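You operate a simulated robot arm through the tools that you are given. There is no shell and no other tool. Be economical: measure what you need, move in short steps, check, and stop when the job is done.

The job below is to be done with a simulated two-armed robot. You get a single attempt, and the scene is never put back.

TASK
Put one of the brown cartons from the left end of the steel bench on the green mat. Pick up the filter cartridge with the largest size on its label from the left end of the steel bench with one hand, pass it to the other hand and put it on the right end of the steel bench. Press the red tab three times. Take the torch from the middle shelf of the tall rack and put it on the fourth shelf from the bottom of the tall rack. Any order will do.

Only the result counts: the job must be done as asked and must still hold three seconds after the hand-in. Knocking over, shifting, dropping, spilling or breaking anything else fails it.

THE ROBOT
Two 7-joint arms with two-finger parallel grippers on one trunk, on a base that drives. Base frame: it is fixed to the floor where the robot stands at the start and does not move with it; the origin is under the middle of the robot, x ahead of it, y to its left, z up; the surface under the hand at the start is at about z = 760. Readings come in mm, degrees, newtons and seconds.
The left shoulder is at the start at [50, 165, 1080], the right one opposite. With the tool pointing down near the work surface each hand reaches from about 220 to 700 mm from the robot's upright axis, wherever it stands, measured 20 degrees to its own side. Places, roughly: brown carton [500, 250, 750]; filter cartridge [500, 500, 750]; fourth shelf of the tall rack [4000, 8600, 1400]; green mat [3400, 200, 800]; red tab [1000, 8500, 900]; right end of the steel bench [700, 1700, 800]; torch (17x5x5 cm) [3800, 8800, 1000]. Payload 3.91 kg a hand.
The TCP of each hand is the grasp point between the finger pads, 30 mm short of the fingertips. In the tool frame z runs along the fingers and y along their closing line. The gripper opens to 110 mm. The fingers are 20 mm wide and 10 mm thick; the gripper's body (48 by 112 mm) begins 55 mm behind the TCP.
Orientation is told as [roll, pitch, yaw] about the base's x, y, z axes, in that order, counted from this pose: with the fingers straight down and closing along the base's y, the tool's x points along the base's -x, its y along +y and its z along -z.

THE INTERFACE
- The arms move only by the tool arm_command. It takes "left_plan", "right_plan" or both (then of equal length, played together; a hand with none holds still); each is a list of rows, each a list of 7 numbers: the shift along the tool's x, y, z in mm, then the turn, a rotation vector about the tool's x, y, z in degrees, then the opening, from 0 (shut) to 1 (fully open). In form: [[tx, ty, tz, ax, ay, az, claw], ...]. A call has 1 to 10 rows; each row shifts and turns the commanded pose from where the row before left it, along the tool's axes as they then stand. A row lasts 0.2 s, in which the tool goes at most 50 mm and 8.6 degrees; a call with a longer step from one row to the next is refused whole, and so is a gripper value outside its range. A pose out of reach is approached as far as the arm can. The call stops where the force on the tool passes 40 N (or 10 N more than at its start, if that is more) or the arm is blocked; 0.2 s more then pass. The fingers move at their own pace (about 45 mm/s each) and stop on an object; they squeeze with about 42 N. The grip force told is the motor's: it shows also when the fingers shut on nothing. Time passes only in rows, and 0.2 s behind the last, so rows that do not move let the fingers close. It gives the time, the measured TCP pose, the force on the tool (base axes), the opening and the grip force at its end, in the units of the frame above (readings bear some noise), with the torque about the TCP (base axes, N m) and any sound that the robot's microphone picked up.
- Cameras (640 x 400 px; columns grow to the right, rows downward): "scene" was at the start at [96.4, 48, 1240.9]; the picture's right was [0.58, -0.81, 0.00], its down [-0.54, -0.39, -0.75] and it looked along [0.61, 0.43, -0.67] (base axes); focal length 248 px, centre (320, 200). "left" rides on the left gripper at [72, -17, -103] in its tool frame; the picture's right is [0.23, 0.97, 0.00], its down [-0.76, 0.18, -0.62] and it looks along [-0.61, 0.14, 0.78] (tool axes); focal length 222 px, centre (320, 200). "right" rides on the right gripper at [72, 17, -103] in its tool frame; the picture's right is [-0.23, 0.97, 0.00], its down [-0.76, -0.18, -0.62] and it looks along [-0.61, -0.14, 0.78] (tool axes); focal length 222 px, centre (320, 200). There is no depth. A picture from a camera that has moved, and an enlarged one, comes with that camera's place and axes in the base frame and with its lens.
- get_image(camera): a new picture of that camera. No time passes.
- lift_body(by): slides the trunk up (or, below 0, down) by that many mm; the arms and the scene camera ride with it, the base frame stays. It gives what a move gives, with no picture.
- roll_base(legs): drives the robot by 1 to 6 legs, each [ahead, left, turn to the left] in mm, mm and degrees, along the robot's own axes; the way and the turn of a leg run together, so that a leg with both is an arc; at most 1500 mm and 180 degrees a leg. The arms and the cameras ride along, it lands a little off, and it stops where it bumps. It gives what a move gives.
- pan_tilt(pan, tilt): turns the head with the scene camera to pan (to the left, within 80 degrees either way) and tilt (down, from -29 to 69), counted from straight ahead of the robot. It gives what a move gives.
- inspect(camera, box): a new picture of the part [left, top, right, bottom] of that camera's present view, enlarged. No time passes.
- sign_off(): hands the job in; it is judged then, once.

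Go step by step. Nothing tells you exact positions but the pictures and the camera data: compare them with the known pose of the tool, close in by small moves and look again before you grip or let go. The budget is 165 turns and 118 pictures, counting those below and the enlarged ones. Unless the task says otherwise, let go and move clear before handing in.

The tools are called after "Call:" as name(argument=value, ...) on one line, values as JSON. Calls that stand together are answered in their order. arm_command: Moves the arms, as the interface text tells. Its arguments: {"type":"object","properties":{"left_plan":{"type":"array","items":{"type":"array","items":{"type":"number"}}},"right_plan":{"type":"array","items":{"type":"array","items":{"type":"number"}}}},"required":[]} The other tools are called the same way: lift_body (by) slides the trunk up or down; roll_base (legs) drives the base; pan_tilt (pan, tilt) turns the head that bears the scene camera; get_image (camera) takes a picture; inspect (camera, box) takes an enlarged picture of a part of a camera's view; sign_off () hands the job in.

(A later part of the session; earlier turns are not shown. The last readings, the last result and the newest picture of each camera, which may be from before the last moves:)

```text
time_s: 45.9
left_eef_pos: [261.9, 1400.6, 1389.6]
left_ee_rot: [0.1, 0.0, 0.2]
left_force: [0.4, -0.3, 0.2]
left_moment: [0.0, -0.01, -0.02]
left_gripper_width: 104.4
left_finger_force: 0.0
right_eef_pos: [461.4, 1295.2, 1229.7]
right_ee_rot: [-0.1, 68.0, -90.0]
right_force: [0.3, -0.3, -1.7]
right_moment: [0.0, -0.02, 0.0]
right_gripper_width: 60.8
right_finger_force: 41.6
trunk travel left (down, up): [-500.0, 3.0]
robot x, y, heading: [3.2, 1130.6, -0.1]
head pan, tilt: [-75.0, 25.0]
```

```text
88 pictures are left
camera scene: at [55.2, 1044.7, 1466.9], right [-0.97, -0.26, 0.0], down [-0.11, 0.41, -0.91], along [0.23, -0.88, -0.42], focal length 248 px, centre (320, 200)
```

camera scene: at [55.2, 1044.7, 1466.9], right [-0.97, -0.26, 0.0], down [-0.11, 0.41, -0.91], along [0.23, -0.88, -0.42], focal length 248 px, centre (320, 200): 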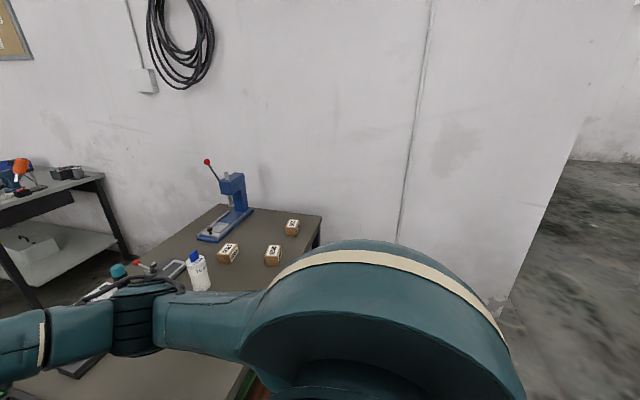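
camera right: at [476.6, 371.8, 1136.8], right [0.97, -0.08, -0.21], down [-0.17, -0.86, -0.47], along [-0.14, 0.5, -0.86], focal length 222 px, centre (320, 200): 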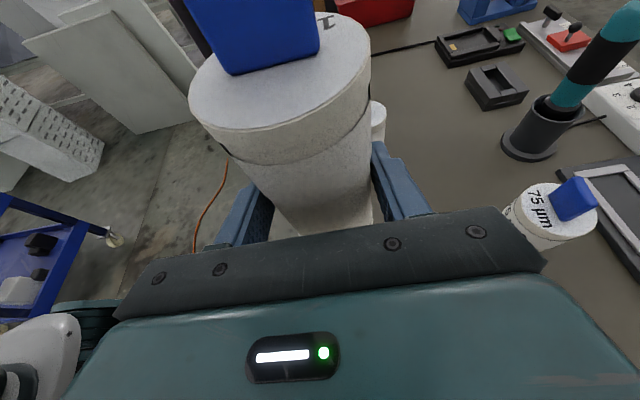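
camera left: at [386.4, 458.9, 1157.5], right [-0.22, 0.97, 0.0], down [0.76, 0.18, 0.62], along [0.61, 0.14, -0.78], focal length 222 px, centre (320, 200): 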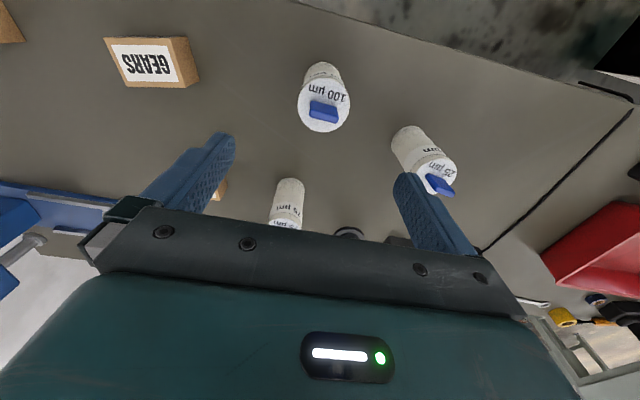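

No passage at the wall side, so the way round must be on the left, past the column. I'll move right a bit, turn left 90° and look.

Call:
roll_base(legs=[[0, -250, 0], [0, 0, 90]])

Call:
pan_tilt(pan=35, tilt=20)

Call:
get_image(camera="scene")

```text
time_s: 52.5
left_eef_pos: [-262.9, 1143.8, 1389.3]
left_ee_rot: [0.1, -0.2, 90.2]
left_force: [-0.7, 0.7, 0.3]
left_moment: [0.01, 0.0, -0.01]
left_gripper_width: 104.2
left_finger_force: 0.0
right_eef_pos: [-157.4, 1346.0, 1229.9]
right_ee_rot: [-0.1, 67.9, -0.1]
right_force: [0.5, -0.3, -0.8]
right_moment: [0.04, -0.02, 0.0]
right_gripper_width: 60.6
right_finger_force: 42.3
trunk travel left (down, up): [-500.0, 3.0]
robot x, y, heading: [0.5, 892.5, 90.0]
head pan, tilt: [-75.0, 25.0]
```

```text
time_s: 54.4
left_eef_pos: [-263.9, 1145.5, 1388.8]
left_ee_rot: [0.1, -0.1, 90.2]
left_force: [-0.4, -0.1, 1.3]
left_moment: [-0.02, -0.01, 0.02]
left_gripper_width: 104.9
left_finger_force: 0.1
right_eef_pos: [-158.8, 1346.1, 1230.7]
right_ee_rot: [-0.2, 67.9, -0.1]
right_force: [-0.1, -0.9, -1.7]
right_moment: [0.0, -0.01, -0.02]
right_gripper_width: 60.6
right_finger_force: 42.1
trunk travel left (down, up): [-500.0, 3.0]
robot x, y, heading: [4.7, 886.9, 89.8]
head pan, tilt: [35.0, 20.0]
```

```text
87 pictures are left
camera scene: at [-51.6, 992.6, 1475.0], right [0.82, 0.57, 0.0], down [0.19, -0.28, -0.94], along [-0.53, 0.77, -0.34], focal length 248 px, centre (320, 200)
```

scene: 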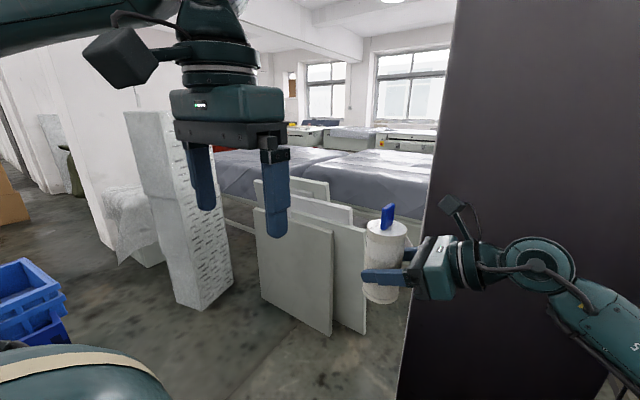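

The gap between column and leaning boards looks narrow (about 350 mm). I'll look at more directions.

Call:
pan_tilt(pan=80, tilt=15)

Call:
get_image(camera="scene")

Call:
roll_base(legs=[[0, 0, 90]])

Call:
get_image(camera="scene")

```text
time_s: 55.5
left_eef_pos: [-263.8, 1146.0, 1388.6]
left_ee_rot: [0.2, 0.0, 90.2]
left_force: [-0.2, 0.3, 0.0]
left_moment: [-0.03, 0.04, -0.01]
left_gripper_width: 104.5
left_finger_force: 0.1
right_eef_pos: [-157.9, 1346.0, 1229.7]
right_ee_rot: [-0.2, 67.9, -0.1]
right_force: [-0.1, -0.2, -1.7]
right_moment: [-0.02, 0.02, 0.03]
right_gripper_width: 60.9
right_finger_force: 41.5
trunk travel left (down, up): [-500.0, 3.0]
robot x, y, heading: [3.9, 889.6, 89.7]
head pan, tilt: [80.0, 15.0]
```

```text
86 pictures are left
camera scene: at [-90.5, 932.7, 1483.1], right [0.18, 0.98, 0.0], down [0.25, -0.05, -0.97], along [-0.95, 0.17, -0.26], focal length 248 px, centre (320, 200)
```

scene: 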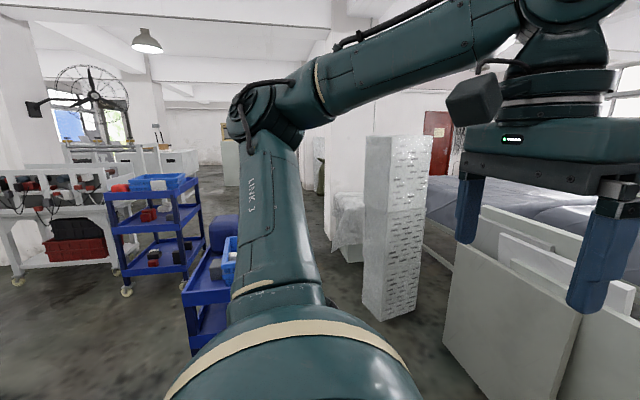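

```text
time_s: 59.7
left_eef_pos: [-256.0, 622.0, 1389.2]
left_ee_rot: [0.1, -0.1, -179.8]
left_force: [-0.1, 0.8, 0.2]
left_moment: [-0.02, -0.01, 0.01]
left_gripper_width: 104.3
left_finger_force: 0.1
right_eef_pos: [-457.0, 725.6, 1230.1]
right_ee_rot: [-0.2, 67.9, 89.9]
right_force: [0.0, 1.1, -1.0]
right_moment: [0.0, 0.03, 0.01]
right_gripper_width: 60.6
right_finger_force: 42.0
trunk travel left (down, up): [-500.0, 3.0]
robot x, y, heading: [0.6, 887.0, 179.8]
head pan, tilt: [80.0, 15.0]
```

```text
85 pictures are left
camera scene: at [-44.8, 794.7, 1483.1], right [-0.98, 0.18, 0.0], down [0.05, 0.25, -0.97], along [-0.17, -0.95, -0.26], focal length 248 px, centre (320, 200)
```

scene: 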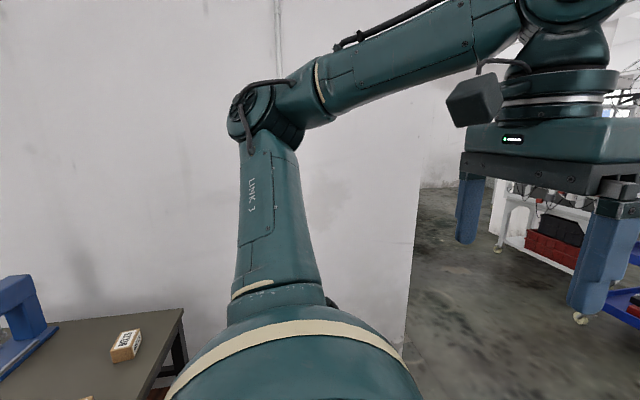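

Only the left side of the column remains as a way through. I'll turn back to face it and move over to look down that gap.

Call:
roll_base(legs=[[0, 0, -90], [0, 450, 0]])

Call:
pan_tilt(pan=0, tilt=25)

Call:
get_image(camera="scene")

```text
time_s: 68.1
left_eef_pos: [-712.0, 1151.6, 1389.4]
left_ee_rot: [0.1, -0.1, 89.9]
left_force: [-0.1, 0.2, -0.3]
left_moment: [-0.01, 0.01, 0.02]
left_gripper_width: 104.5
left_finger_force: 0.1
right_eef_pos: [-605.5, 1352.7, 1231.0]
right_ee_rot: [-0.2, 67.9, -0.5]
right_force: [-0.7, 0.4, -0.8]
right_moment: [-0.01, 0.0, 0.0]
right_gripper_width: 60.1
right_finger_force: 41.4
trunk travel left (down, up): [-500.0, 3.0]
robot x, y, heading: [-449.2, 893.7, 89.3]
head pan, tilt: [80.0, 15.0]
```

```text
time_s: 69.6
left_eef_pos: [-710.9, 1151.9, 1388.7]
left_ee_rot: [0.2, -0.1, 89.8]
left_force: [1.2, 0.1, -0.6]
left_moment: [0.01, 0.0, 0.0]
left_gripper_width: 104.3
left_finger_force: 0.0
right_eef_pos: [-605.9, 1353.2, 1229.7]
right_ee_rot: [-0.2, 67.9, -0.5]
right_force: [-0.8, -0.4, -1.7]
right_moment: [0.01, -0.02, 0.02]
right_gripper_width: 60.7
right_finger_force: 42.2
trunk travel left (down, up): [-500.0, 3.0]
robot x, y, heading: [-446.3, 889.5, 89.4]
head pan, tilt: [0.0, 25.0]
```

```text
84 pictures are left
camera scene: at [-447.0, 1013.0, 1466.9], right [1.0, -0.01, 0.0], down [0.0, -0.42, -0.91], along [0.01, 0.91, -0.42], focal length 248 px, centre (320, 200)
```

scene: 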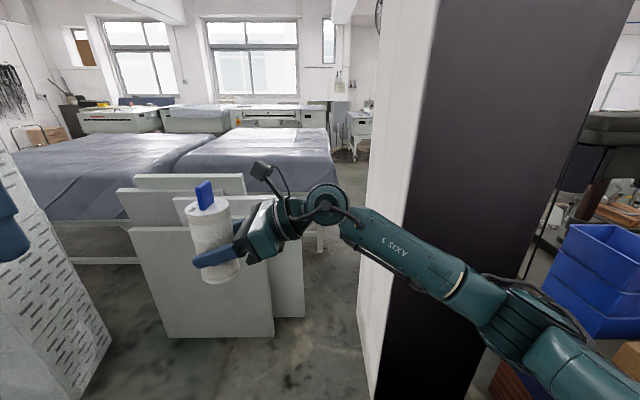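

There is a passage between the leaning boards (x ≈ -551) and the column (x ≈ -130). I'll look down at my own base to judge its width.

Call:
pan_tilt(pan=-40, tilt=69)

Call:
get_image(camera="scene")

Call:
get_image(camera="left")

```text
time_s: 70.7
left_eef_pos: [-711.0, 1152.1, 1389.5]
left_ee_rot: [0.1, -0.1, 89.7]
left_force: [-0.3, 0.7, 0.0]
left_moment: [-0.01, 0.0, 0.0]
left_gripper_width: 104.4
left_finger_force: 0.1
right_eef_pos: [-605.8, 1351.6, 1229.7]
right_ee_rot: [-0.2, 67.9, -0.6]
right_force: [-0.4, -0.4, -2.0]
right_moment: [0.03, -0.01, 0.02]
right_gripper_width: 60.4
right_finger_force: 41.9
trunk travel left (down, up): [-500.0, 3.0]
robot x, y, heading: [-451.1, 894.2, 89.5]
head pan, tilt: [-40.0, 68.8]
```

```text
83 pictures are left
camera scene: at [-411.6, 963.4, 1407.5], right [0.76, -0.65, 0.0], down [-0.61, -0.71, -0.36], along [0.24, 0.28, -0.93], focal length 248 px, centre (320, 200)
```

scene: 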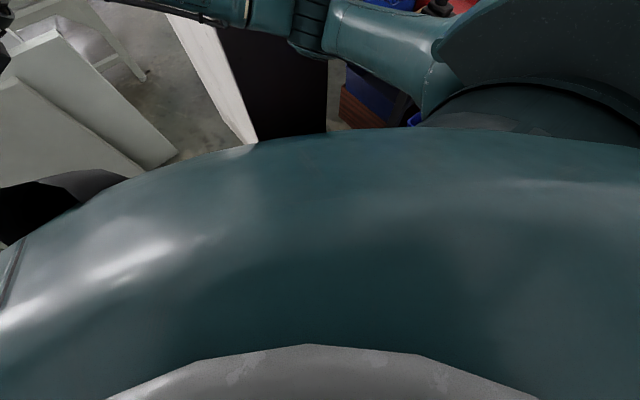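

```text
82 pictures are left
camera left: at [-694.2, 1080.0, 1491.4], right [-0.97, -0.22, 0.0], down [-0.17, 0.76, 0.62], along [-0.14, 0.61, -0.78], focal length 222 px, centre (320, 200)
```

left: 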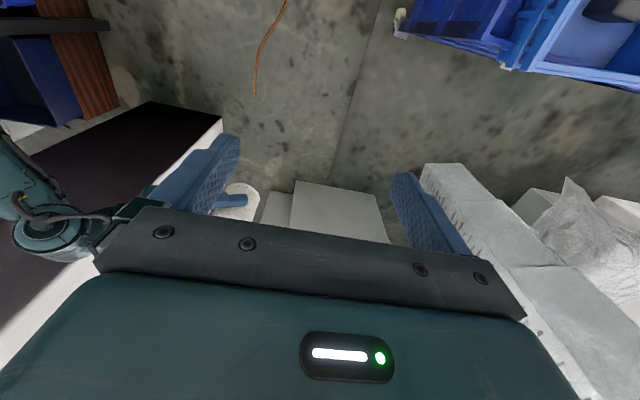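

My chest hides the base. I'll tilt the left hand so its camera looks back down at my base.

Call:
arm_command(left_plan=[[-40, 0, 0, 0, 0, 0, 0.95], [-40, 0, 0, 0, 0, 0, 0.95], [0, 0, 0, 0, 8.5, 0, 0.95], [0, 0, 0, 0, 8.5, 0, 0.95], [0, 0, 0, 0, 8.5, 0, 0.95], [0, 0, 0, 0, 8.5, 0, 0.95], [0, 0, 0, 0, 8.5, 0, 0.95], [0, 0, 0, 0, 8.5, 0, 0.95]])

Call:
get_image(camera="left")

```text
time_s: 72.5
left_eef_pos: [-694.3, 1190.2, 1305.4]
left_ee_rot: [0.1, 51.0, 89.9]
left_force: [0.3, -0.2, 0.4]
left_moment: [0.0, 0.0, -0.02]
left_gripper_width: 104.5
left_finger_force: 0.0
left hand out of reach, approached as far as the arm can: row 6, 7, 8
right_eef_pos: [-606.2, 1352.4, 1231.1]
right_ee_rot: [-0.3, 67.9, -0.6]
right_force: [-0.7, 0.1, -1.7]
right_moment: [-0.02, -0.02, -0.01]
right_gripper_width: 60.3
right_finger_force: 42.6
trunk travel left (down, up): [-500.0, 3.0]
robot x, y, heading: [-446.8, 892.0, 89.6]
head pan, tilt: [-40.0, 68.8]
```

```text
81 pictures are left
camera left: at [-676.2, 1226.3, 1425.2], right [-0.97, -0.14, 0.18], down [-0.18, 0.96, -0.2], along [-0.14, -0.22, -0.96], focal length 222 px, centre (320, 200)
```

left: 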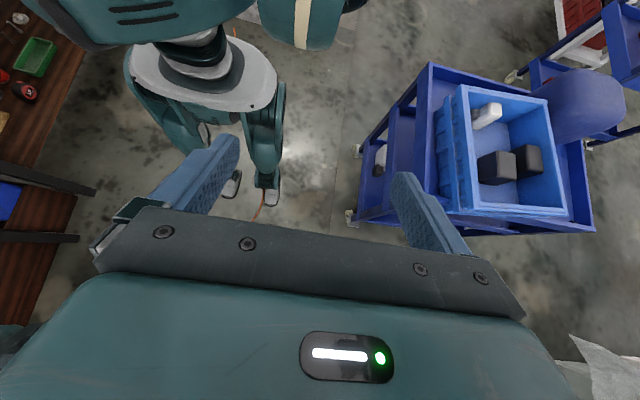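

My footprint is narrow (feet about ±115 mm) and the boards are low, so I can sidestep through the gap facing -x with hands high over the boards. I'll restore the left hand first.

Call:
arm_command(left_plan=[[0, 0, 0, 0, -8.5, 0, 0.95], [0, 0, 0, 0, -8.5, 0, 0.95], [0, 0, 0, 0, -8.5, 0, 0.95], [0, 0, 0, 0, -8.5, 0, 0.95], [0, 0, 0, 0, -8.5, 0, 0.95], [0, 0, 0, 0, -8.5, 0, 0.95], [30, 0, -30, 0, 0, 0, 0.95], [40, 0, 0, 0, 0, 0, 0.95]])

Call:
pan_tilt(pan=-75, tilt=15)

Call:
roll_base(legs=[[0, 0, 90], [-70, 0, 0], [0, -400, 0]])

Call:
get_image(camera="scene")

```text
time_s: 74.3
left_eef_pos: [-694.1, 1118.8, 1334.5]
left_ee_rot: [0.2, -0.2, 89.8]
left_force: [-0.1, 0.0, 0.2]
left_moment: [0.04, -0.01, 0.01]
left_gripper_width: 104.5
left_finger_force: 0.1
right_eef_pos: [-605.1, 1352.3, 1230.7]
right_ee_rot: [-0.1, 67.9, -0.5]
right_force: [0.3, 0.4, -1.7]
right_moment: [0.01, -0.04, 0.01]
right_gripper_width: 60.3
right_finger_force: 41.8
trunk travel left (down, up): [-500.0, 3.0]
robot x, y, heading: [-448.0, 892.5, 89.4]
head pan, tilt: [-40.0, 68.8]
```

```text
time_s: 75.5
left_eef_pos: [-693.3, 1120.8, 1335.5]
left_ee_rot: [0.2, 0.0, 89.8]
left_force: [0.4, -0.4, -0.5]
left_moment: [-0.02, -0.03, 0.01]
left_gripper_width: 104.6
left_finger_force: 0.2
right_eef_pos: [-606.3, 1352.1, 1230.9]
right_ee_rot: [-0.2, 67.9, -0.5]
right_force: [-0.3, -1.0, -1.1]
right_moment: [0.01, -0.05, -0.01]
right_gripper_width: 60.7
right_finger_force: 42.5
trunk travel left (down, up): [-500.0, 3.0]
robot x, y, heading: [-448.8, 891.9, 89.5]
head pan, tilt: [-75.0, 15.0]
```

```text
time_s: 84.0
left_eef_pos: [-600.8, 1047.0, 1334.8]
left_ee_rot: [0.0, -0.1, 179.7]
left_force: [-0.6, 0.7, 0.3]
left_moment: [0.02, 0.02, -0.03]
left_gripper_width: 104.4
left_finger_force: 0.0
right_eef_pos: [-831.5, 1135.2, 1229.1]
right_ee_rot: [-0.2, 67.9, 89.4]
right_force: [-0.3, -0.5, -1.6]
right_moment: [0.02, -0.02, 0.01]
right_gripper_width: 60.4
right_finger_force: 41.9
trunk travel left (down, up): [-500.0, 3.0]
robot x, y, heading: [-369.4, 1291.5, 178.8]
head pan, tilt: [-75.0, 15.0]
```

```text
80 pictures are left
camera scene: at [-424.6, 1382.6, 1483.1], right [0.97, 0.24, 0.0], down [0.06, -0.25, -0.97], along [-0.24, 0.94, -0.26], focal length 248 px, centre (320, 200)
```

scene: 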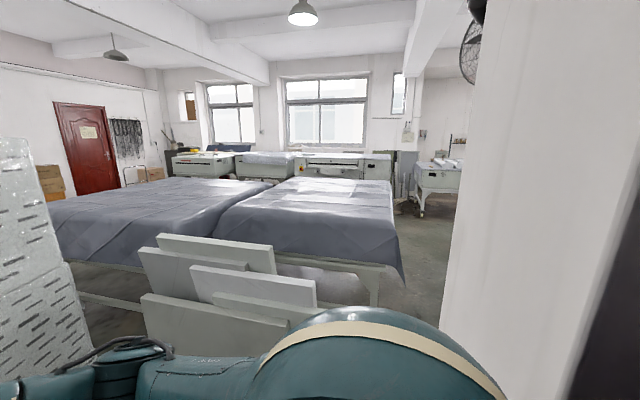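

The gap looks passable for my feet. I'll shift 30 mm away from the column and sidestep further.

Call:
roll_base(legs=[[30, 0, 1], [0, -450, 0]])

Call:
get_image(camera="scene")

Call:
get_image(camera="left")

```text
time_s: 87.1
left_eef_pos: [-630.5, 1255.4, 1334.9]
left_ee_rot: [0.2, 0.0, -179.7]
left_force: [0.1, -0.3, -0.1]
left_moment: [-0.02, 0.01, 0.01]
left_gripper_width: 104.3
left_finger_force: 0.0
right_eef_pos: [-864.1, 1342.9, 1230.0]
right_ee_rot: [-0.4, 67.9, 89.7]
right_force: [0.1, 0.5, -1.1]
right_moment: [-0.03, -0.01, 0.02]
right_gripper_width: 60.3
right_finger_force: 42.2
trunk travel left (down, up): [-500.0, 3.0]
robot x, y, heading: [-401.9, 1500.8, 179.8]
head pan, tilt: [-75.0, 15.0]
stopped in leg 2: the robot was blocked; the commanded pose is now the measured one
```

```text
79 pictures are left
camera scene: at [-458.8, 1592.6, 1483.1], right [0.97, 0.26, 0.0], down [0.07, -0.25, -0.97], along [-0.25, 0.93, -0.26], focal length 248 px, centre (320, 200)
```

scene: 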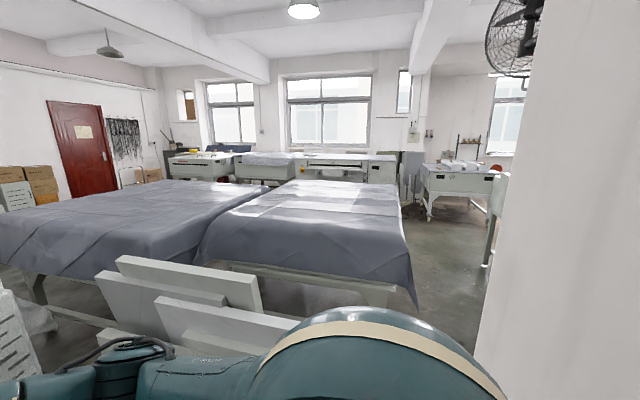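

```text
78 pictures are left
camera left: at [-558.3, 1273.0, 1436.8], right [0.23, -0.97, 0.0], down [-0.76, -0.18, 0.62], along [-0.61, -0.15, -0.78], focal length 222 px, centre (320, 200)
```

left: 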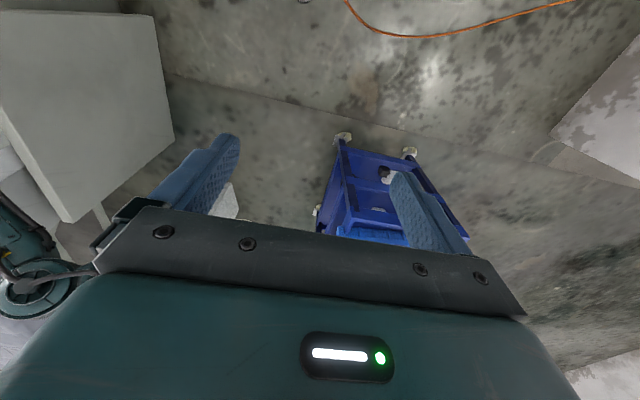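

Blocked at y ≈ 1500, probably my back-right corner on the column. I'll back off, shift 60 mm away from the column, and try gently again.

Call:
roll_base(legs=[[0, 40, 0], [60, 0, 0], [0, -200, 0]])

Call:
get_image(camera="right")

```text
time_s: 90.6
left_eef_pos: [-699.6, 1403.8, 1334.9]
left_ee_rot: [0.1, -0.1, 179.8]
left_force: [0.1, -0.3, -0.3]
left_moment: [-0.02, 0.01, -0.01]
left_gripper_width: 104.5
left_finger_force: 0.1
right_eef_pos: [-930.6, 1492.3, 1229.0]
right_ee_rot: [-0.4, 67.8, 89.3]
right_force: [-0.1, 0.3, -2.6]
right_moment: [0.06, 0.0, 0.0]
right_gripper_width: 60.3
right_finger_force: 41.7
trunk travel left (down, up): [-500.0, 3.0]
robot x, y, heading: [-471.8, 1653.8, 179.5]
head pan, tilt: [-75.0, 15.0]
stopped in leg 3: the robot was blocked; the commanded pose is now the measured one
```

```text
77 pictures are left
camera right: at [-947.1, 1559.4, 1334.9], right [-0.97, 0.09, -0.21], down [0.18, 0.86, -0.47], along [0.14, -0.5, -0.86], focal length 222 px, centre (320, 200)
```

right: 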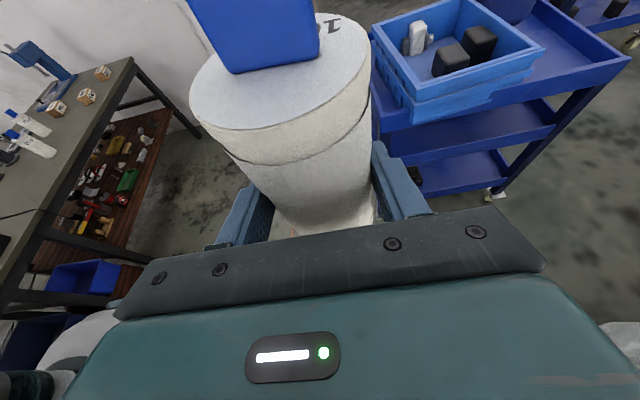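

I got further this time. I'll look down at the boards and the gap from here.

Call:
roll_base(legs=[[20, 20, 0.5]])

Call:
pan_tilt(pan=-55, tilt=45)

Call:
get_image(camera="scene")

```text
time_s: 91.5
left_eef_pos: [-717.2, 1381.3, 1334.0]
left_ee_rot: [0.1, 0.1, -179.7]
left_force: [1.0, -0.7, -0.1]
left_moment: [0.03, -0.04, -0.04]
left_gripper_width: 104.5
left_finger_force: 0.2
right_eef_pos: [-950.3, 1466.6, 1228.1]
right_ee_rot: [-0.5, 67.9, 89.8]
right_force: [0.0, -0.4, -1.5]
right_moment: [-0.01, -0.04, 0.02]
right_gripper_width: 60.0
right_finger_force: 41.6
trunk travel left (down, up): [-500.0, 3.0]
robot x, y, heading: [-489.9, 1628.8, 180.1]
head pan, tilt: [-75.0, 15.0]
```

```text
time_s: 92.4
left_eef_pos: [-716.7, 1382.0, 1334.1]
left_ee_rot: [0.2, -0.1, -179.7]
left_force: [0.0, 0.2, -0.1]
left_moment: [0.03, 0.0, -0.01]
left_gripper_width: 104.5
left_finger_force: 0.1
right_eef_pos: [-949.5, 1466.1, 1228.7]
right_ee_rot: [-0.2, 68.0, 89.9]
right_force: [0.3, -0.6, -1.3]
right_moment: [0.0, 0.01, 0.0]
right_gripper_width: 60.2
right_finger_force: 41.7
trunk travel left (down, up): [-500.0, 3.0]
robot x, y, heading: [-489.0, 1626.2, 180.1]
head pan, tilt: [-55.0, 45.0]
```

```text
76 pictures are left
camera scene: at [-567.8, 1695.1, 1436.4], right [0.82, 0.57, 0.0], down [0.4, -0.58, -0.71], along [-0.4, 0.58, -0.71], focal length 248 px, centre (320, 200)
```

scene: 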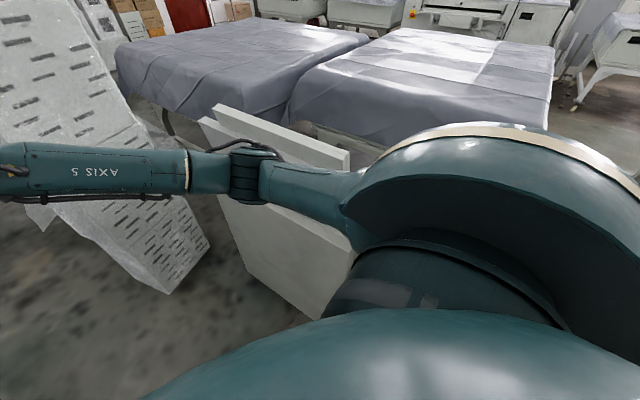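

The low boards only matter for my feet, which extend just 50 mm forward. I'll sidestep past the column corner and re-check before reaching the boards.

Call:
roll_base(legs=[[-5, 0, 0], [0, -320, 0]])

Call:
get_image(camera="scene")

```text
time_s: 95.0
left_eef_pos: [-710.8, 1551.2, 1334.1]
left_ee_rot: [0.1, -0.1, -179.7]
left_force: [0.4, 0.5, 0.8]
left_moment: [0.04, -0.04, 0.0]
left_gripper_width: 104.6
left_finger_force: 0.1
right_eef_pos: [-945.1, 1636.4, 1228.7]
right_ee_rot: [-0.5, 67.8, 89.7]
right_force: [-0.2, 0.4, -0.5]
right_moment: [-0.01, 0.0, -0.02]
right_gripper_width: 60.1
right_finger_force: 42.3
trunk travel left (down, up): [-500.0, 3.0]
robot x, y, heading: [-483.6, 1799.8, 179.9]
head pan, tilt: [-55.0, 45.0]
stopped in leg 2: the robot was blocked; the commanded pose is now the measured one
```

```text
75 pictures are left
camera scene: at [-561.8, 1865.0, 1436.3], right [0.82, 0.57, 0.0], down [0.41, -0.58, -0.71], along [-0.4, 0.58, -0.71], focal length 248 px, centre (320, 200)
```

scene: 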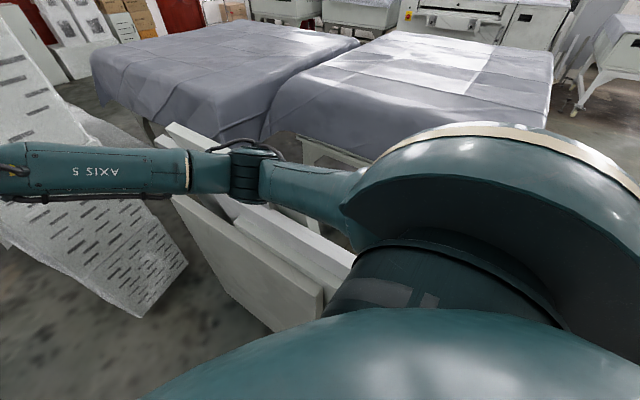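

The column/boards gap is too tight to risk. A longer way round on the far left seems open, so before going I'll fetch a carton with the free left hand and carry both. Returning to the bench.

Call:
roll_base(legs=[[0, 450, 0], [-200, 0, 0], [0, 1150, 0], [0, 0, -180]])

Call:
pan_tilt(pan=15, tilt=42)

Call:
get_image(camera="scene")

```text
time_s: 118.0
left_eef_pos: [-59.6, 440.6, 1335.1]
left_ee_rot: [0.2, -0.1, -1.9]
left_force: [-0.2, 0.1, -0.9]
left_moment: [0.01, -0.02, -0.03]
left_gripper_width: 104.8
left_finger_force: 0.2
right_eef_pos: [169.5, 344.9, 1229.5]
right_ee_rot: [-0.4, 67.9, -92.4]
right_force: [0.5, -0.3, -1.1]
right_moment: [0.02, 0.0, -0.02]
right_gripper_width: 59.5
right_finger_force: 42.4
trunk travel left (down, up): [-500.0, 3.0]
robot x, y, heading: [-297.0, 202.2, -2.3]
head pan, tilt: [-55.0, 45.0]
```

```text
time_s: 119.4
left_eef_pos: [-58.9, 440.1, 1334.8]
left_ee_rot: [0.2, 0.0, -2.0]
left_force: [0.1, -0.4, 0.6]
left_moment: [-0.01, 0.01, 0.01]
left_gripper_width: 104.7
left_finger_force: 0.0
right_eef_pos: [170.7, 344.3, 1228.5]
right_ee_rot: [-0.5, 67.8, -92.4]
right_force: [0.6, -0.3, -1.6]
right_moment: [-0.05, 0.01, 0.02]
right_gripper_width: 59.9
right_finger_force: 41.9
trunk travel left (down, up): [-500.0, 3.0]
robot x, y, heading: [-293.2, 200.3, -2.4]
head pan, tilt: [15.0, 42.0]
```

```text
74 pictures are left
camera scene: at [-184.9, 217.3, 1440.6], right [0.22, -0.98, 0.0], down [-0.65, -0.15, -0.74], along [0.72, 0.16, -0.67], focal length 248 px, centre (320, 200)
```

scene: 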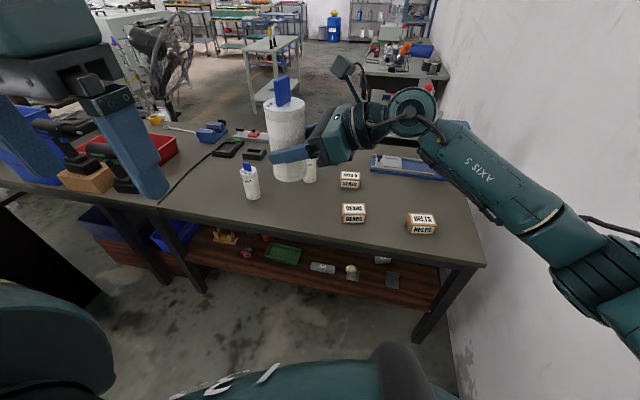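

GEARS at about (462, 228) is the target for the left hand. I'll move the cartridge hand to my right first, then drive up to the bench.

Call:
arm_command(right_plan=[[-14.8, 0, -37, 0, 0, 0, 0.3], [-14.8, 0, -37, 0, 0, 0, 0.3], [-14.8, 0, -37, 0, 0, 0, 0.3], [-14.8, 0, -37, 0, 0, 0, 0.3], [-14.8, 0, -37, 0, 0, 0, 0.3], [-14.8, 0, -37, 0, 0, 0, 0.3]])

Call:
roll_base(legs=[[0, 0, 2.4], [0, -100, 0], [290, 0, 0]])

Call:
lift_body(by=-180)

Call:
get_image(camera="scene")

```text
time_s: 120.8
left_eef_pos: [-60.1, 439.6, 1334.7]
left_ee_rot: [0.1, -0.1, -1.8]
left_force: [0.4, 0.5, 0.7]
left_moment: [0.04, -0.03, -0.01]
left_gripper_width: 104.4
left_finger_force: 0.1
right_eef_pos: [159.9, 106.0, 1230.0]
right_ee_rot: [-0.4, 67.8, -92.2]
right_force: [-0.6, -0.4, -2.2]
right_moment: [-0.02, 0.01, -0.04]
right_gripper_width: 59.6
right_finger_force: 41.9
trunk travel left (down, up): [-500.0, 3.0]
robot x, y, heading: [-292.8, 204.5, -2.1]
head pan, tilt: [15.0, 42.0]
```

```text
time_s: 122.5
left_eef_pos: [-72.7, 377.9, 1334.3]
left_ee_rot: [-0.1, -0.2, 0.5]
left_force: [0.4, 0.0, -0.6]
left_moment: [0.0, 0.01, 0.03]
left_gripper_width: 104.8
left_finger_force: 0.0
right_eef_pos: [161.7, 58.6, 1229.0]
right_ee_rot: [-1.1, 67.8, -90.2]
right_force: [-0.8, 0.0, -1.5]
right_moment: [0.01, 0.02, -0.02]
right_gripper_width: 59.6
right_finger_force: 42.5
trunk travel left (down, up): [-500.0, 3.0]
robot x, y, heading: [-293.9, 119.8, 0.4]
head pan, tilt: [15.0, 42.0]
stopped in leg 2: the robot was blocked; the commanded pose is now the measured one
```

```text
time_s: 124.5
left_eef_pos: [-70.6, 377.7, 1154.4]
left_ee_rot: [-0.1, -0.2, 0.6]
left_force: [0.5, 0.4, 0.5]
left_moment: [0.03, -0.03, 0.0]
left_gripper_width: 104.4
left_finger_force: 0.0
right_eef_pos: [162.1, 58.1, 1048.9]
right_ee_rot: [-1.1, 68.0, -90.3]
right_force: [0.1, -0.2, -1.8]
right_moment: [-0.01, -0.01, -0.03]
right_gripper_width: 59.5
right_finger_force: 42.2
trunk travel left (down, up): [-320.0, 183.0]
robot x, y, heading: [-296.4, 124.1, 0.5]
head pan, tilt: [15.0, 42.0]
```

```text
73 pictures are left
camera scene: at [-187.0, 150.5, 1260.5], right [0.26, -0.97, 0.0], down [-0.65, -0.18, -0.74], along [0.72, 0.19, -0.67], focal length 248 px, centre (320, 200)
```

scene: 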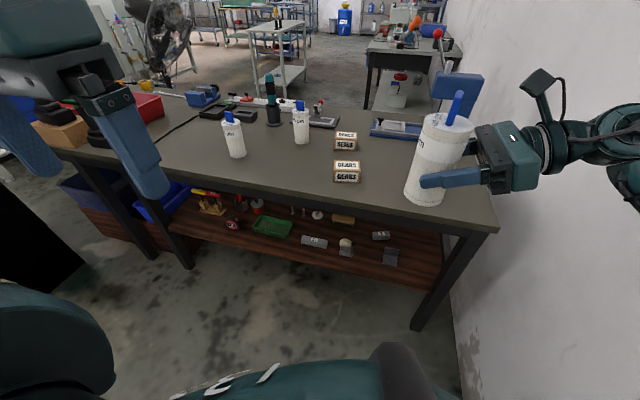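

My right elbow touched the wall; moving off it 25 mm and driving up to the bench.

Call:
roll_base(legs=[[0, 30, 0], [285, 0, 0]])

Call:
get_image(camera="scene")

```text
time_s: 127.1
left_eef_pos: [216.8, 406.1, 1154.6]
left_ee_rot: [0.2, -0.1, 0.7]
left_force: [-0.6, -1.0, 0.5]
left_moment: [0.01, 0.0, 0.0]
left_gripper_width: 104.6
left_finger_force: 0.1
right_eef_pos: [450.1, 87.0, 1047.9]
right_ee_rot: [-1.3, 68.2, -90.2]
right_force: [0.7, -0.5, -1.5]
right_moment: [-0.01, 0.02, -0.01]
right_gripper_width: 59.3
right_finger_force: 42.4
trunk travel left (down, up): [-320.0, 183.0]
robot x, y, heading: [-9.4, 158.9, 0.1]
head pan, tilt: [15.0, 42.0]
```

```text
72 pictures are left
camera scene: at [101.4, 177.3, 1260.6], right [0.26, -0.96, 0.0], down [-0.65, -0.18, -0.74], along [0.72, 0.2, -0.67], focal length 248 px, centre (320, 200)
```

scene: 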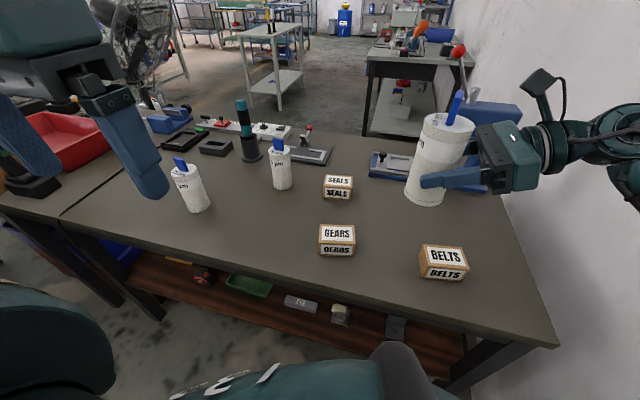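

GEARS is at about (485, 239), 90 × 52 × 50 mm, turned about +9.5°. I'll turn the left hand by -80.5° so that it closes across the short side.

Call:
arm_command(left_plan=[[-20, 0, 0, 0, 0, 8.5, 1], [0, 0, 0, 0, 0, 8.5, 1], [0, 0, 0, 0, 0, 8.5, 1], [0, 0, 0, 0, 0, 8.5, 1], [0, 0, 0, 0, 0, 8.5, 1], [0, 0, 0, 0, 0, 8.5, 1], [0, 0, 0, 0, 0, 8.5, 1], [0, 0, 0, 0, 0, 8.5, 1], [0, 0, 0, 0, 0, 8.5, 1], [0, 0, 0, 0, 0, 4.6, 1]])

```text
time_s: 129.3
left_eef_pos: [236.4, 406.3, 1154.4]
left_ee_rot: [0.1, 0.2, -80.5]
left_force: [-0.1, -0.2, 0.5]
left_moment: [0.0, -0.01, 0.01]
left_gripper_width: 109.8
left_finger_force: 0.0
right_eef_pos: [451.1, 86.4, 1048.1]
right_ee_rot: [-1.4, 68.2, -90.1]
right_force: [-0.5, -0.3, -1.6]
right_moment: [-0.03, 0.04, -0.02]
right_gripper_width: 59.6
right_finger_force: 42.4
trunk travel left (down, up): [-320.0, 183.0]
robot x, y, heading: [-9.2, 158.0, 0.5]
head pan, tilt: [15.0, 42.0]
```

Call:
arm_command(left_plan=[[-29.4, 31.1, 20, 0, 0, 0, 1], [-29.4, 31.1, 20, 0, 0, 0, 1], [-29.4, 31.1, 20, 0, 0, 0, 1], [-29.4, 31.1, 20, 0, 0, 0, 1], [-29.4, 31.1, 20, 0, 0, 0, 1], [-29.4, 31.1, 20, 0, 0, 0, 1], [-29.4, 31.1, 20, 0, 0, 0, 1]])

Call:
get_image(camera="scene")

Call:
get_image(camera="left")

```text
time_s: 130.9
left_eef_pos: [454.8, 291.1, 1013.5]
left_ee_rot: [0.3, 0.1, -80.3]
left_force: [0.9, -0.5, 0.7]
left_moment: [-0.01, 0.02, 0.0]
left_gripper_width: 110.1
left_finger_force: 0.2
left hand out of reach, approached as far as the arm can: row 6, 7
right_eef_pos: [449.9, 86.4, 1047.2]
right_ee_rot: [-1.3, 68.2, -90.1]
right_force: [1.1, -0.5, -1.1]
right_moment: [-0.02, 0.01, -0.01]
right_gripper_width: 59.4
right_finger_force: 42.2
trunk travel left (down, up): [-320.0, 183.0]
robot x, y, heading: [-9.5, 152.6, -0.1]
head pan, tilt: [15.0, 42.0]
```

```text
71 pictures are left
camera scene: at [101.2, 177.3, 1260.6], right [0.26, -0.96, 0.0], down [-0.65, -0.18, -0.74], along [0.72, 0.2, -0.67], focal length 248 px, centre (320, 200)
```

scene: 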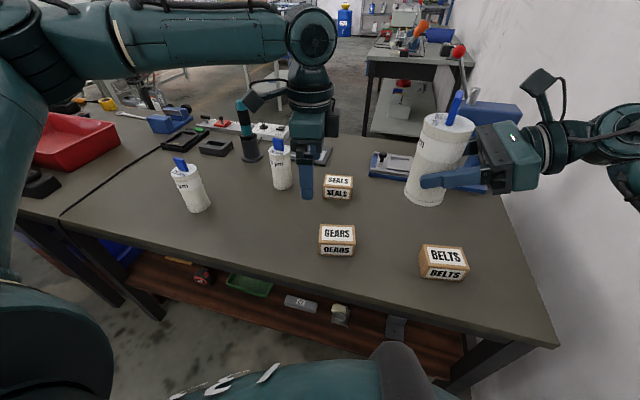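

```text
70 pictures are left
camera left: at [426.5, 358.8, 1116.3], right [0.92, 0.39, 0.0], down [0.3, -0.72, 0.62], along [0.24, -0.57, -0.78], focal length 222 px, centre (320, 200)
```

left: 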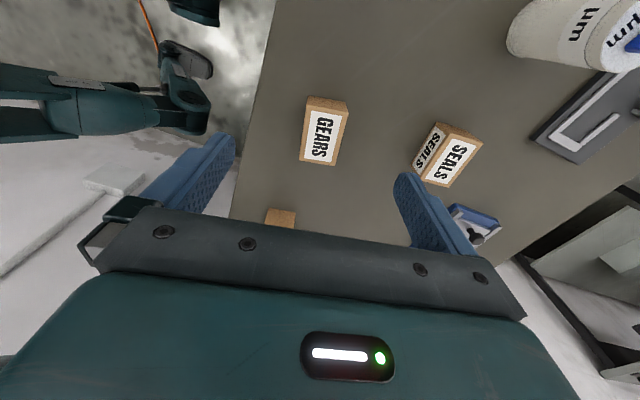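

The left hand can't go further right at this angle. Turning the base 20° right will put the carton better on my left side.

Call:
roll_base(legs=[[0, 0, -20]])

Call:
get_image(camera="left")

```text
time_s: 132.4
left_eef_pos: [475.2, 157.3, 1016.0]
left_ee_rot: [0.3, -0.9, -98.4]
left_force: [-0.1, 1.1, -0.9]
left_moment: [-0.03, 0.01, 0.0]
left_gripper_width: 109.7
left_finger_force: 0.1
right_eef_pos: [404.5, -2.3, 1062.1]
right_ee_rot: [1.9, 69.2, -101.3]
right_force: [0.8, 0.1, -2.5]
right_moment: [-0.03, -0.02, 0.0]
right_gripper_width: 59.6
right_finger_force: 41.8
trunk travel left (down, up): [-320.0, 183.0]
robot x, y, heading: [-3.1, 164.2, -18.0]
head pan, tilt: [15.0, 42.0]
stopped in leg 1: the robot was blocked; the commanded pose is now the measured one
```

```text
69 pictures are left
camera left: at [468.0, 234.8, 1116.8], right [1.0, 0.08, 0.0], down [0.06, -0.77, 0.64], along [0.05, -0.63, -0.77], focal length 222 px, centre (320, 200)
```

left: 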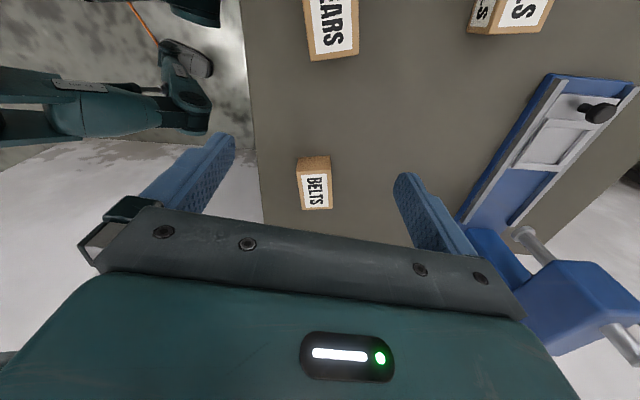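

The right arm grazed the wall. I'll ease away from it by 50 mm and check the cartridge.

Call:
roll_base(legs=[[0, 50, 4]])

Call:
get_image(camera="scene")

```text
time_s: 133.5
left_eef_pos: [489.6, 224.9, 1012.9]
left_ee_rot: [0.1, 0.1, -94.5]
left_force: [0.7, -0.1, -0.5]
left_moment: [0.0, -0.02, -0.01]
left_gripper_width: 110.0
left_finger_force: 0.1
right_eef_pos: [431.0, 57.8, 1056.4]
right_ee_rot: [0.1, 70.1, -99.3]
right_force: [-0.6, -0.8, -1.6]
right_moment: [0.01, 0.01, -0.04]
right_gripper_width: 59.6
right_finger_force: 42.4
trunk travel left (down, up): [-320.0, 183.0]
robot x, y, heading: [8.2, 211.6, -13.9]
head pan, tilt: [15.0, 42.0]
```

```text
68 pictures are left
camera scene: at [119.1, 202.7, 1260.6], right [0.02, -1.0, 0.0], down [-0.67, -0.01, -0.74], along [0.74, 0.01, -0.67], focal length 248 px, centre (320, 200)
```

scene: 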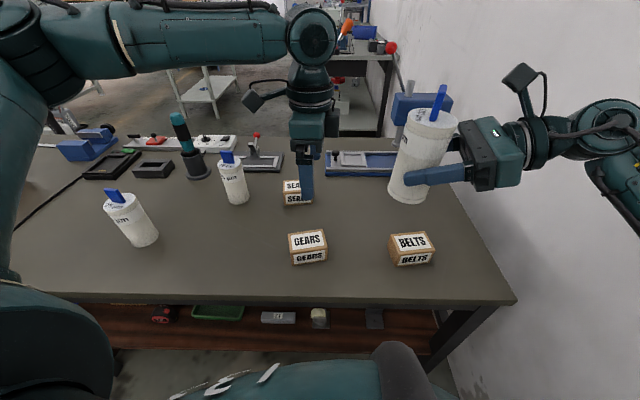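

Cartridge is fine. Aligning the left hand to the carton (481, 238, yaw -81°) and descending partway.

Call:
arm_command(left_plan=[[0, 0, 0, 0, 0, -6.8, 1], [0, 0, 0, 0, 0, -6.7, 1], [14, -6.5, 0, 0, 0, 0, 1], [0, 0, 40, 0, 0, 0, 1], [0, 0, 40, 0, 0, 0, 1], [0, 0, 40, 0, 0, 0, 1]])

Call:
get_image(camera="left")

Call:
inspect(camera="scene", box=[230, 160, 390, 280])

```text
time_s: 134.9
left_eef_pos: [479.6, 246.2, 895.4]
left_ee_rot: [0.3, 0.0, -81.0]
left_force: [0.1, 0.1, 0.5]
left_moment: [-0.03, 0.01, -0.01]
left_gripper_width: 110.2
left_finger_force: 0.0
left hand out of reach, approached as far as the arm can: row 6
right_eef_pos: [429.6, 57.3, 1056.6]
right_ee_rot: [0.2, 70.2, -99.4]
right_force: [0.4, -0.2, -0.8]
right_moment: [-0.01, -0.01, -0.02]
right_gripper_width: 59.3
right_finger_force: 42.0
trunk travel left (down, up): [-320.0, 183.0]
robot x, y, heading: [7.4, 207.4, -14.0]
head pan, tilt: [15.0, 42.0]
```

```text
67 pictures are left
camera left: at [450.7, 314.8, 998.0], right [0.93, 0.38, 0.0], down [0.29, -0.72, 0.62], along [0.24, -0.58, -0.78], focal length 222 px, centre (320, 200)
```

left: 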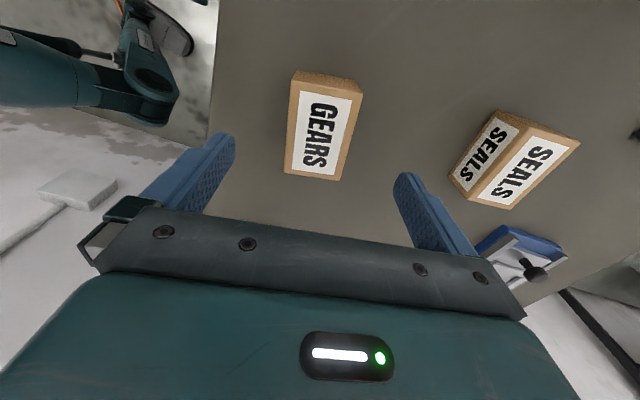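

```text
3.33 times, centred on (310, 220) of scene
camera zoom: at [118.9, 202.6, 1260.7], right [0.02, -1.0, 0.0], down [-0.67, -0.01, -0.74], along [0.74, 0.01, -0.67], focal length 827 px, centre (353, 133)
```

zoom: 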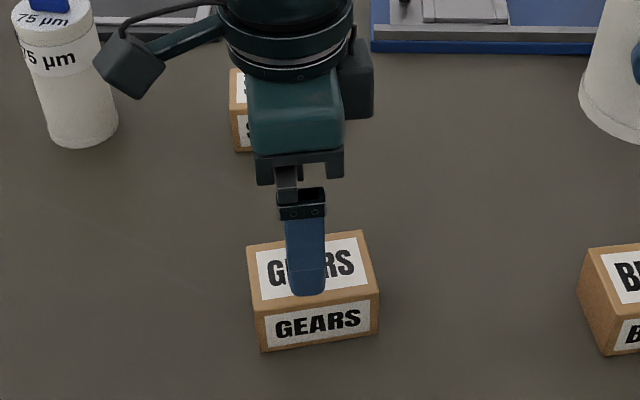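

Centred over the carton. Reach is limited, so I'll lower with the trunk instead.

Call:
lift_body(by=-60)

Call:
get_image(camera="left")

Call:
inspect(camera="scene", box=[230, 130, 390, 250])

```text
time_s: 135.9
left_eef_pos: [478.5, 245.5, 836.6]
left_ee_rot: [0.2, 0.0, -81.0]
left_force: [-0.6, -0.1, -0.6]
left_moment: [0.03, -0.01, 0.02]
left_gripper_width: 109.7
left_finger_force: 0.0
right_eef_pos: [431.1, 57.1, 995.9]
right_ee_rot: [0.3, 70.1, -99.3]
right_force: [-0.5, -0.6, -0.7]
right_moment: [-0.05, -0.01, 0.0]
right_gripper_width: 59.2
right_finger_force: 41.8
trunk travel left (down, up): [-260.0, 243.0]
robot x, y, heading: [5.5, 210.8, -14.0]
head pan, tilt: [15.0, 42.0]
```

```text
65 pictures are left
camera left: at [450.8, 314.6, 938.5], right [0.93, 0.38, 0.0], down [0.29, -0.73, 0.62], along [0.24, -0.58, -0.78], focal length 222 px, centre (320, 200)
```

left: 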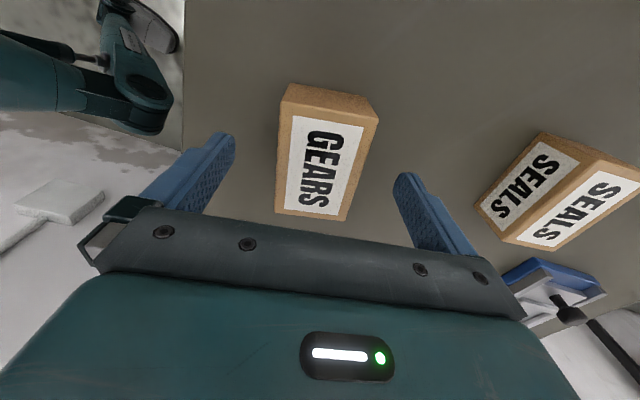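

```text
3.33 times, centred on (310, 190) of scene
camera zoom: at [118.8, 202.5, 1200.7], right [0.02, -1.0, 0.0], down [-0.67, -0.01, -0.74], along [0.74, 0.01, -0.67], focal length 827 px, centre (353, 233)
```

zoom: 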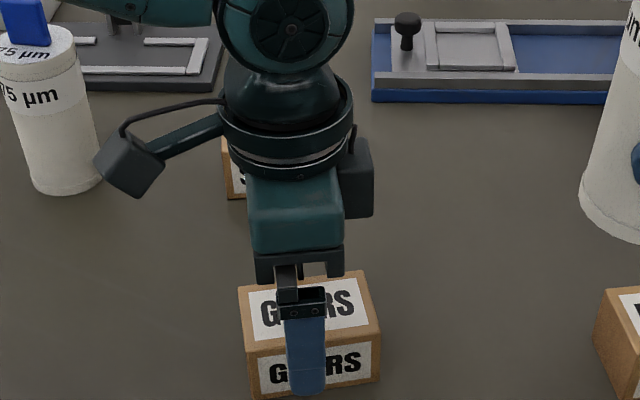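

Well centred. Lowering 37 mm more and closing.

Call:
lift_body(by=-37)

Call:
arm_command(left_plan=[[0, 2, 0, 0, 0, 0, 0.35], [0, 0, 0, 0, 0, 0, 0.35], [0, 0, 0, 0, 0, 0, 0.35], [0, 0, 0, 0, 0, 0, 0.35], [0, 0, 0, 0, 0, 0, 0.35], [0, 0, 0, 0, 0, 0, 0.35]])

```text
time_s: 136.7
left_eef_pos: [478.6, 244.9, 798.0]
left_ee_rot: [0.2, 0.0, -80.9]
left_force: [0.5, 0.4, -0.4]
left_moment: [-0.03, 0.01, 0.04]
left_gripper_width: 109.8
left_finger_force: 0.1
right_eef_pos: [430.6, 58.5, 959.7]
right_ee_rot: [0.4, 70.1, -99.3]
right_force: [0.3, 0.8, -0.5]
right_moment: [-0.03, 0.0, 0.02]
right_gripper_width: 59.3
right_finger_force: 41.9
trunk travel left (down, up): [-223.0, 280.0]
robot x, y, heading: [7.0, 208.8, -13.7]
head pan, tilt: [15.0, 42.0]
```

```text
time_s: 138.1
left_eef_pos: [480.1, 246.7, 798.3]
left_ee_rot: [0.2, -0.1, -81.0]
left_force: [-1.6, 0.5, -0.2]
left_moment: [0.01, 0.12, 0.02]
left_gripper_width: 58.1
left_finger_force: 42.6
right_eef_pos: [430.8, 57.1, 960.3]
right_ee_rot: [0.2, 70.1, -99.4]
right_force: [0.1, 0.3, -1.6]
right_moment: [0.01, -0.01, -0.02]
right_gripper_width: 59.3
right_finger_force: 42.4
trunk travel left (down, up): [-223.0, 280.0]
robot x, y, heading: [9.9, 206.5, -13.9]
head pan, tilt: [15.0, 42.0]
```

Carton gripped (58 mm). Raising the trunk and backing out, then heading for the far-left route.

Call:
lift_body(by=270)

Call:
roll_base(legs=[[-450, 0, 0], [0, 0, 100], [0, 0, 94], [0, -1050, 0]])

Call:
pan_tilt(pan=0, tilt=20)

Call:
get_image(camera="scene")

```text
time_s: 140.9
left_eef_pos: [481.3, 245.1, 1068.4]
left_ee_rot: [0.1, 0.1, -80.9]
left_force: [0.4, -0.6, -2.6]
left_moment: [0.01, -0.01, -0.03]
left_gripper_width: 58.2
left_finger_force: 42.2
right_eef_pos: [431.5, 57.1, 1228.7]
right_ee_rot: [0.2, 70.1, -99.4]
right_force: [0.2, -0.5, -1.4]
right_moment: [0.02, -0.02, -0.02]
right_gripper_width: 59.4
right_finger_force: 42.1
trunk travel left (down, up): [-493.0, 10.0]
robot x, y, heading: [8.9, 210.6, -13.8]
head pan, tilt: [15.0, 42.0]
```

```text
time_s: 160.9
left_eef_pos: [-884.8, 1217.3, 1068.3]
left_ee_rot: [0.3, 0.0, 112.8]
left_force: [0.0, 0.2, -2.2]
left_moment: [-0.01, -0.03, 0.03]
left_gripper_width: 57.4
left_finger_force: 42.2
right_eef_pos: [-880.6, 1410.6, 1229.5]
right_ee_rot: [0.2, 70.0, 94.4]
right_force: [0.0, 1.0, -1.2]
right_moment: [-0.05, 0.0, 0.03]
right_gripper_width: 59.6
right_finger_force: 41.9
trunk travel left (down, up): [-493.0, 10.0]
robot x, y, heading: [-431.3, 1363.8, -180.1]
head pan, tilt: [15.0, 42.0]
```

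```text
time_s: 161.8
left_eef_pos: [-885.1, 1215.4, 1067.5]
left_ee_rot: [0.2, 0.0, 112.9]
left_force: [-0.3, -0.4, -3.9]
left_moment: [-0.04, 0.0, -0.01]
left_gripper_width: 57.9
left_finger_force: 42.4
right_eef_pos: [-880.6, 1410.7, 1229.7]
right_ee_rot: [0.2, 70.1, 94.4]
right_force: [-0.9, 0.4, -1.5]
right_moment: [0.02, -0.01, 0.01]
right_gripper_width: 59.4
right_finger_force: 42.3
trunk travel left (down, up): [-493.0, 10.0]
robot x, y, heading: [-431.1, 1365.0, -180.1]
head pan, tilt: [0.0, 20.0]
```

```text
63 pictures are left
camera scene: at [-557.2, 1365.4, 1467.9], right [0.0, 1.0, 0.0], down [0.34, 0.0, -0.94], along [-0.94, 0.0, -0.34], focal length 248 px, centre (320, 200)
```

scene: 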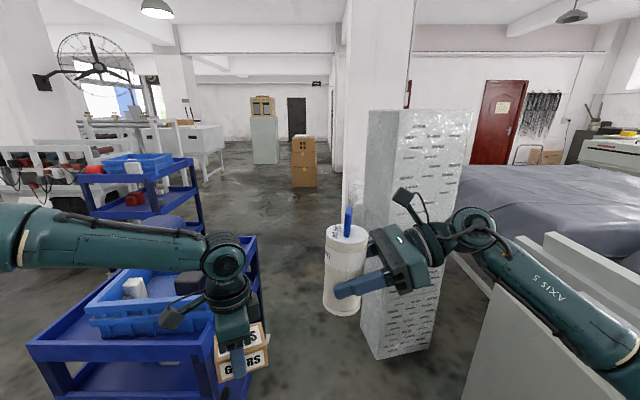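

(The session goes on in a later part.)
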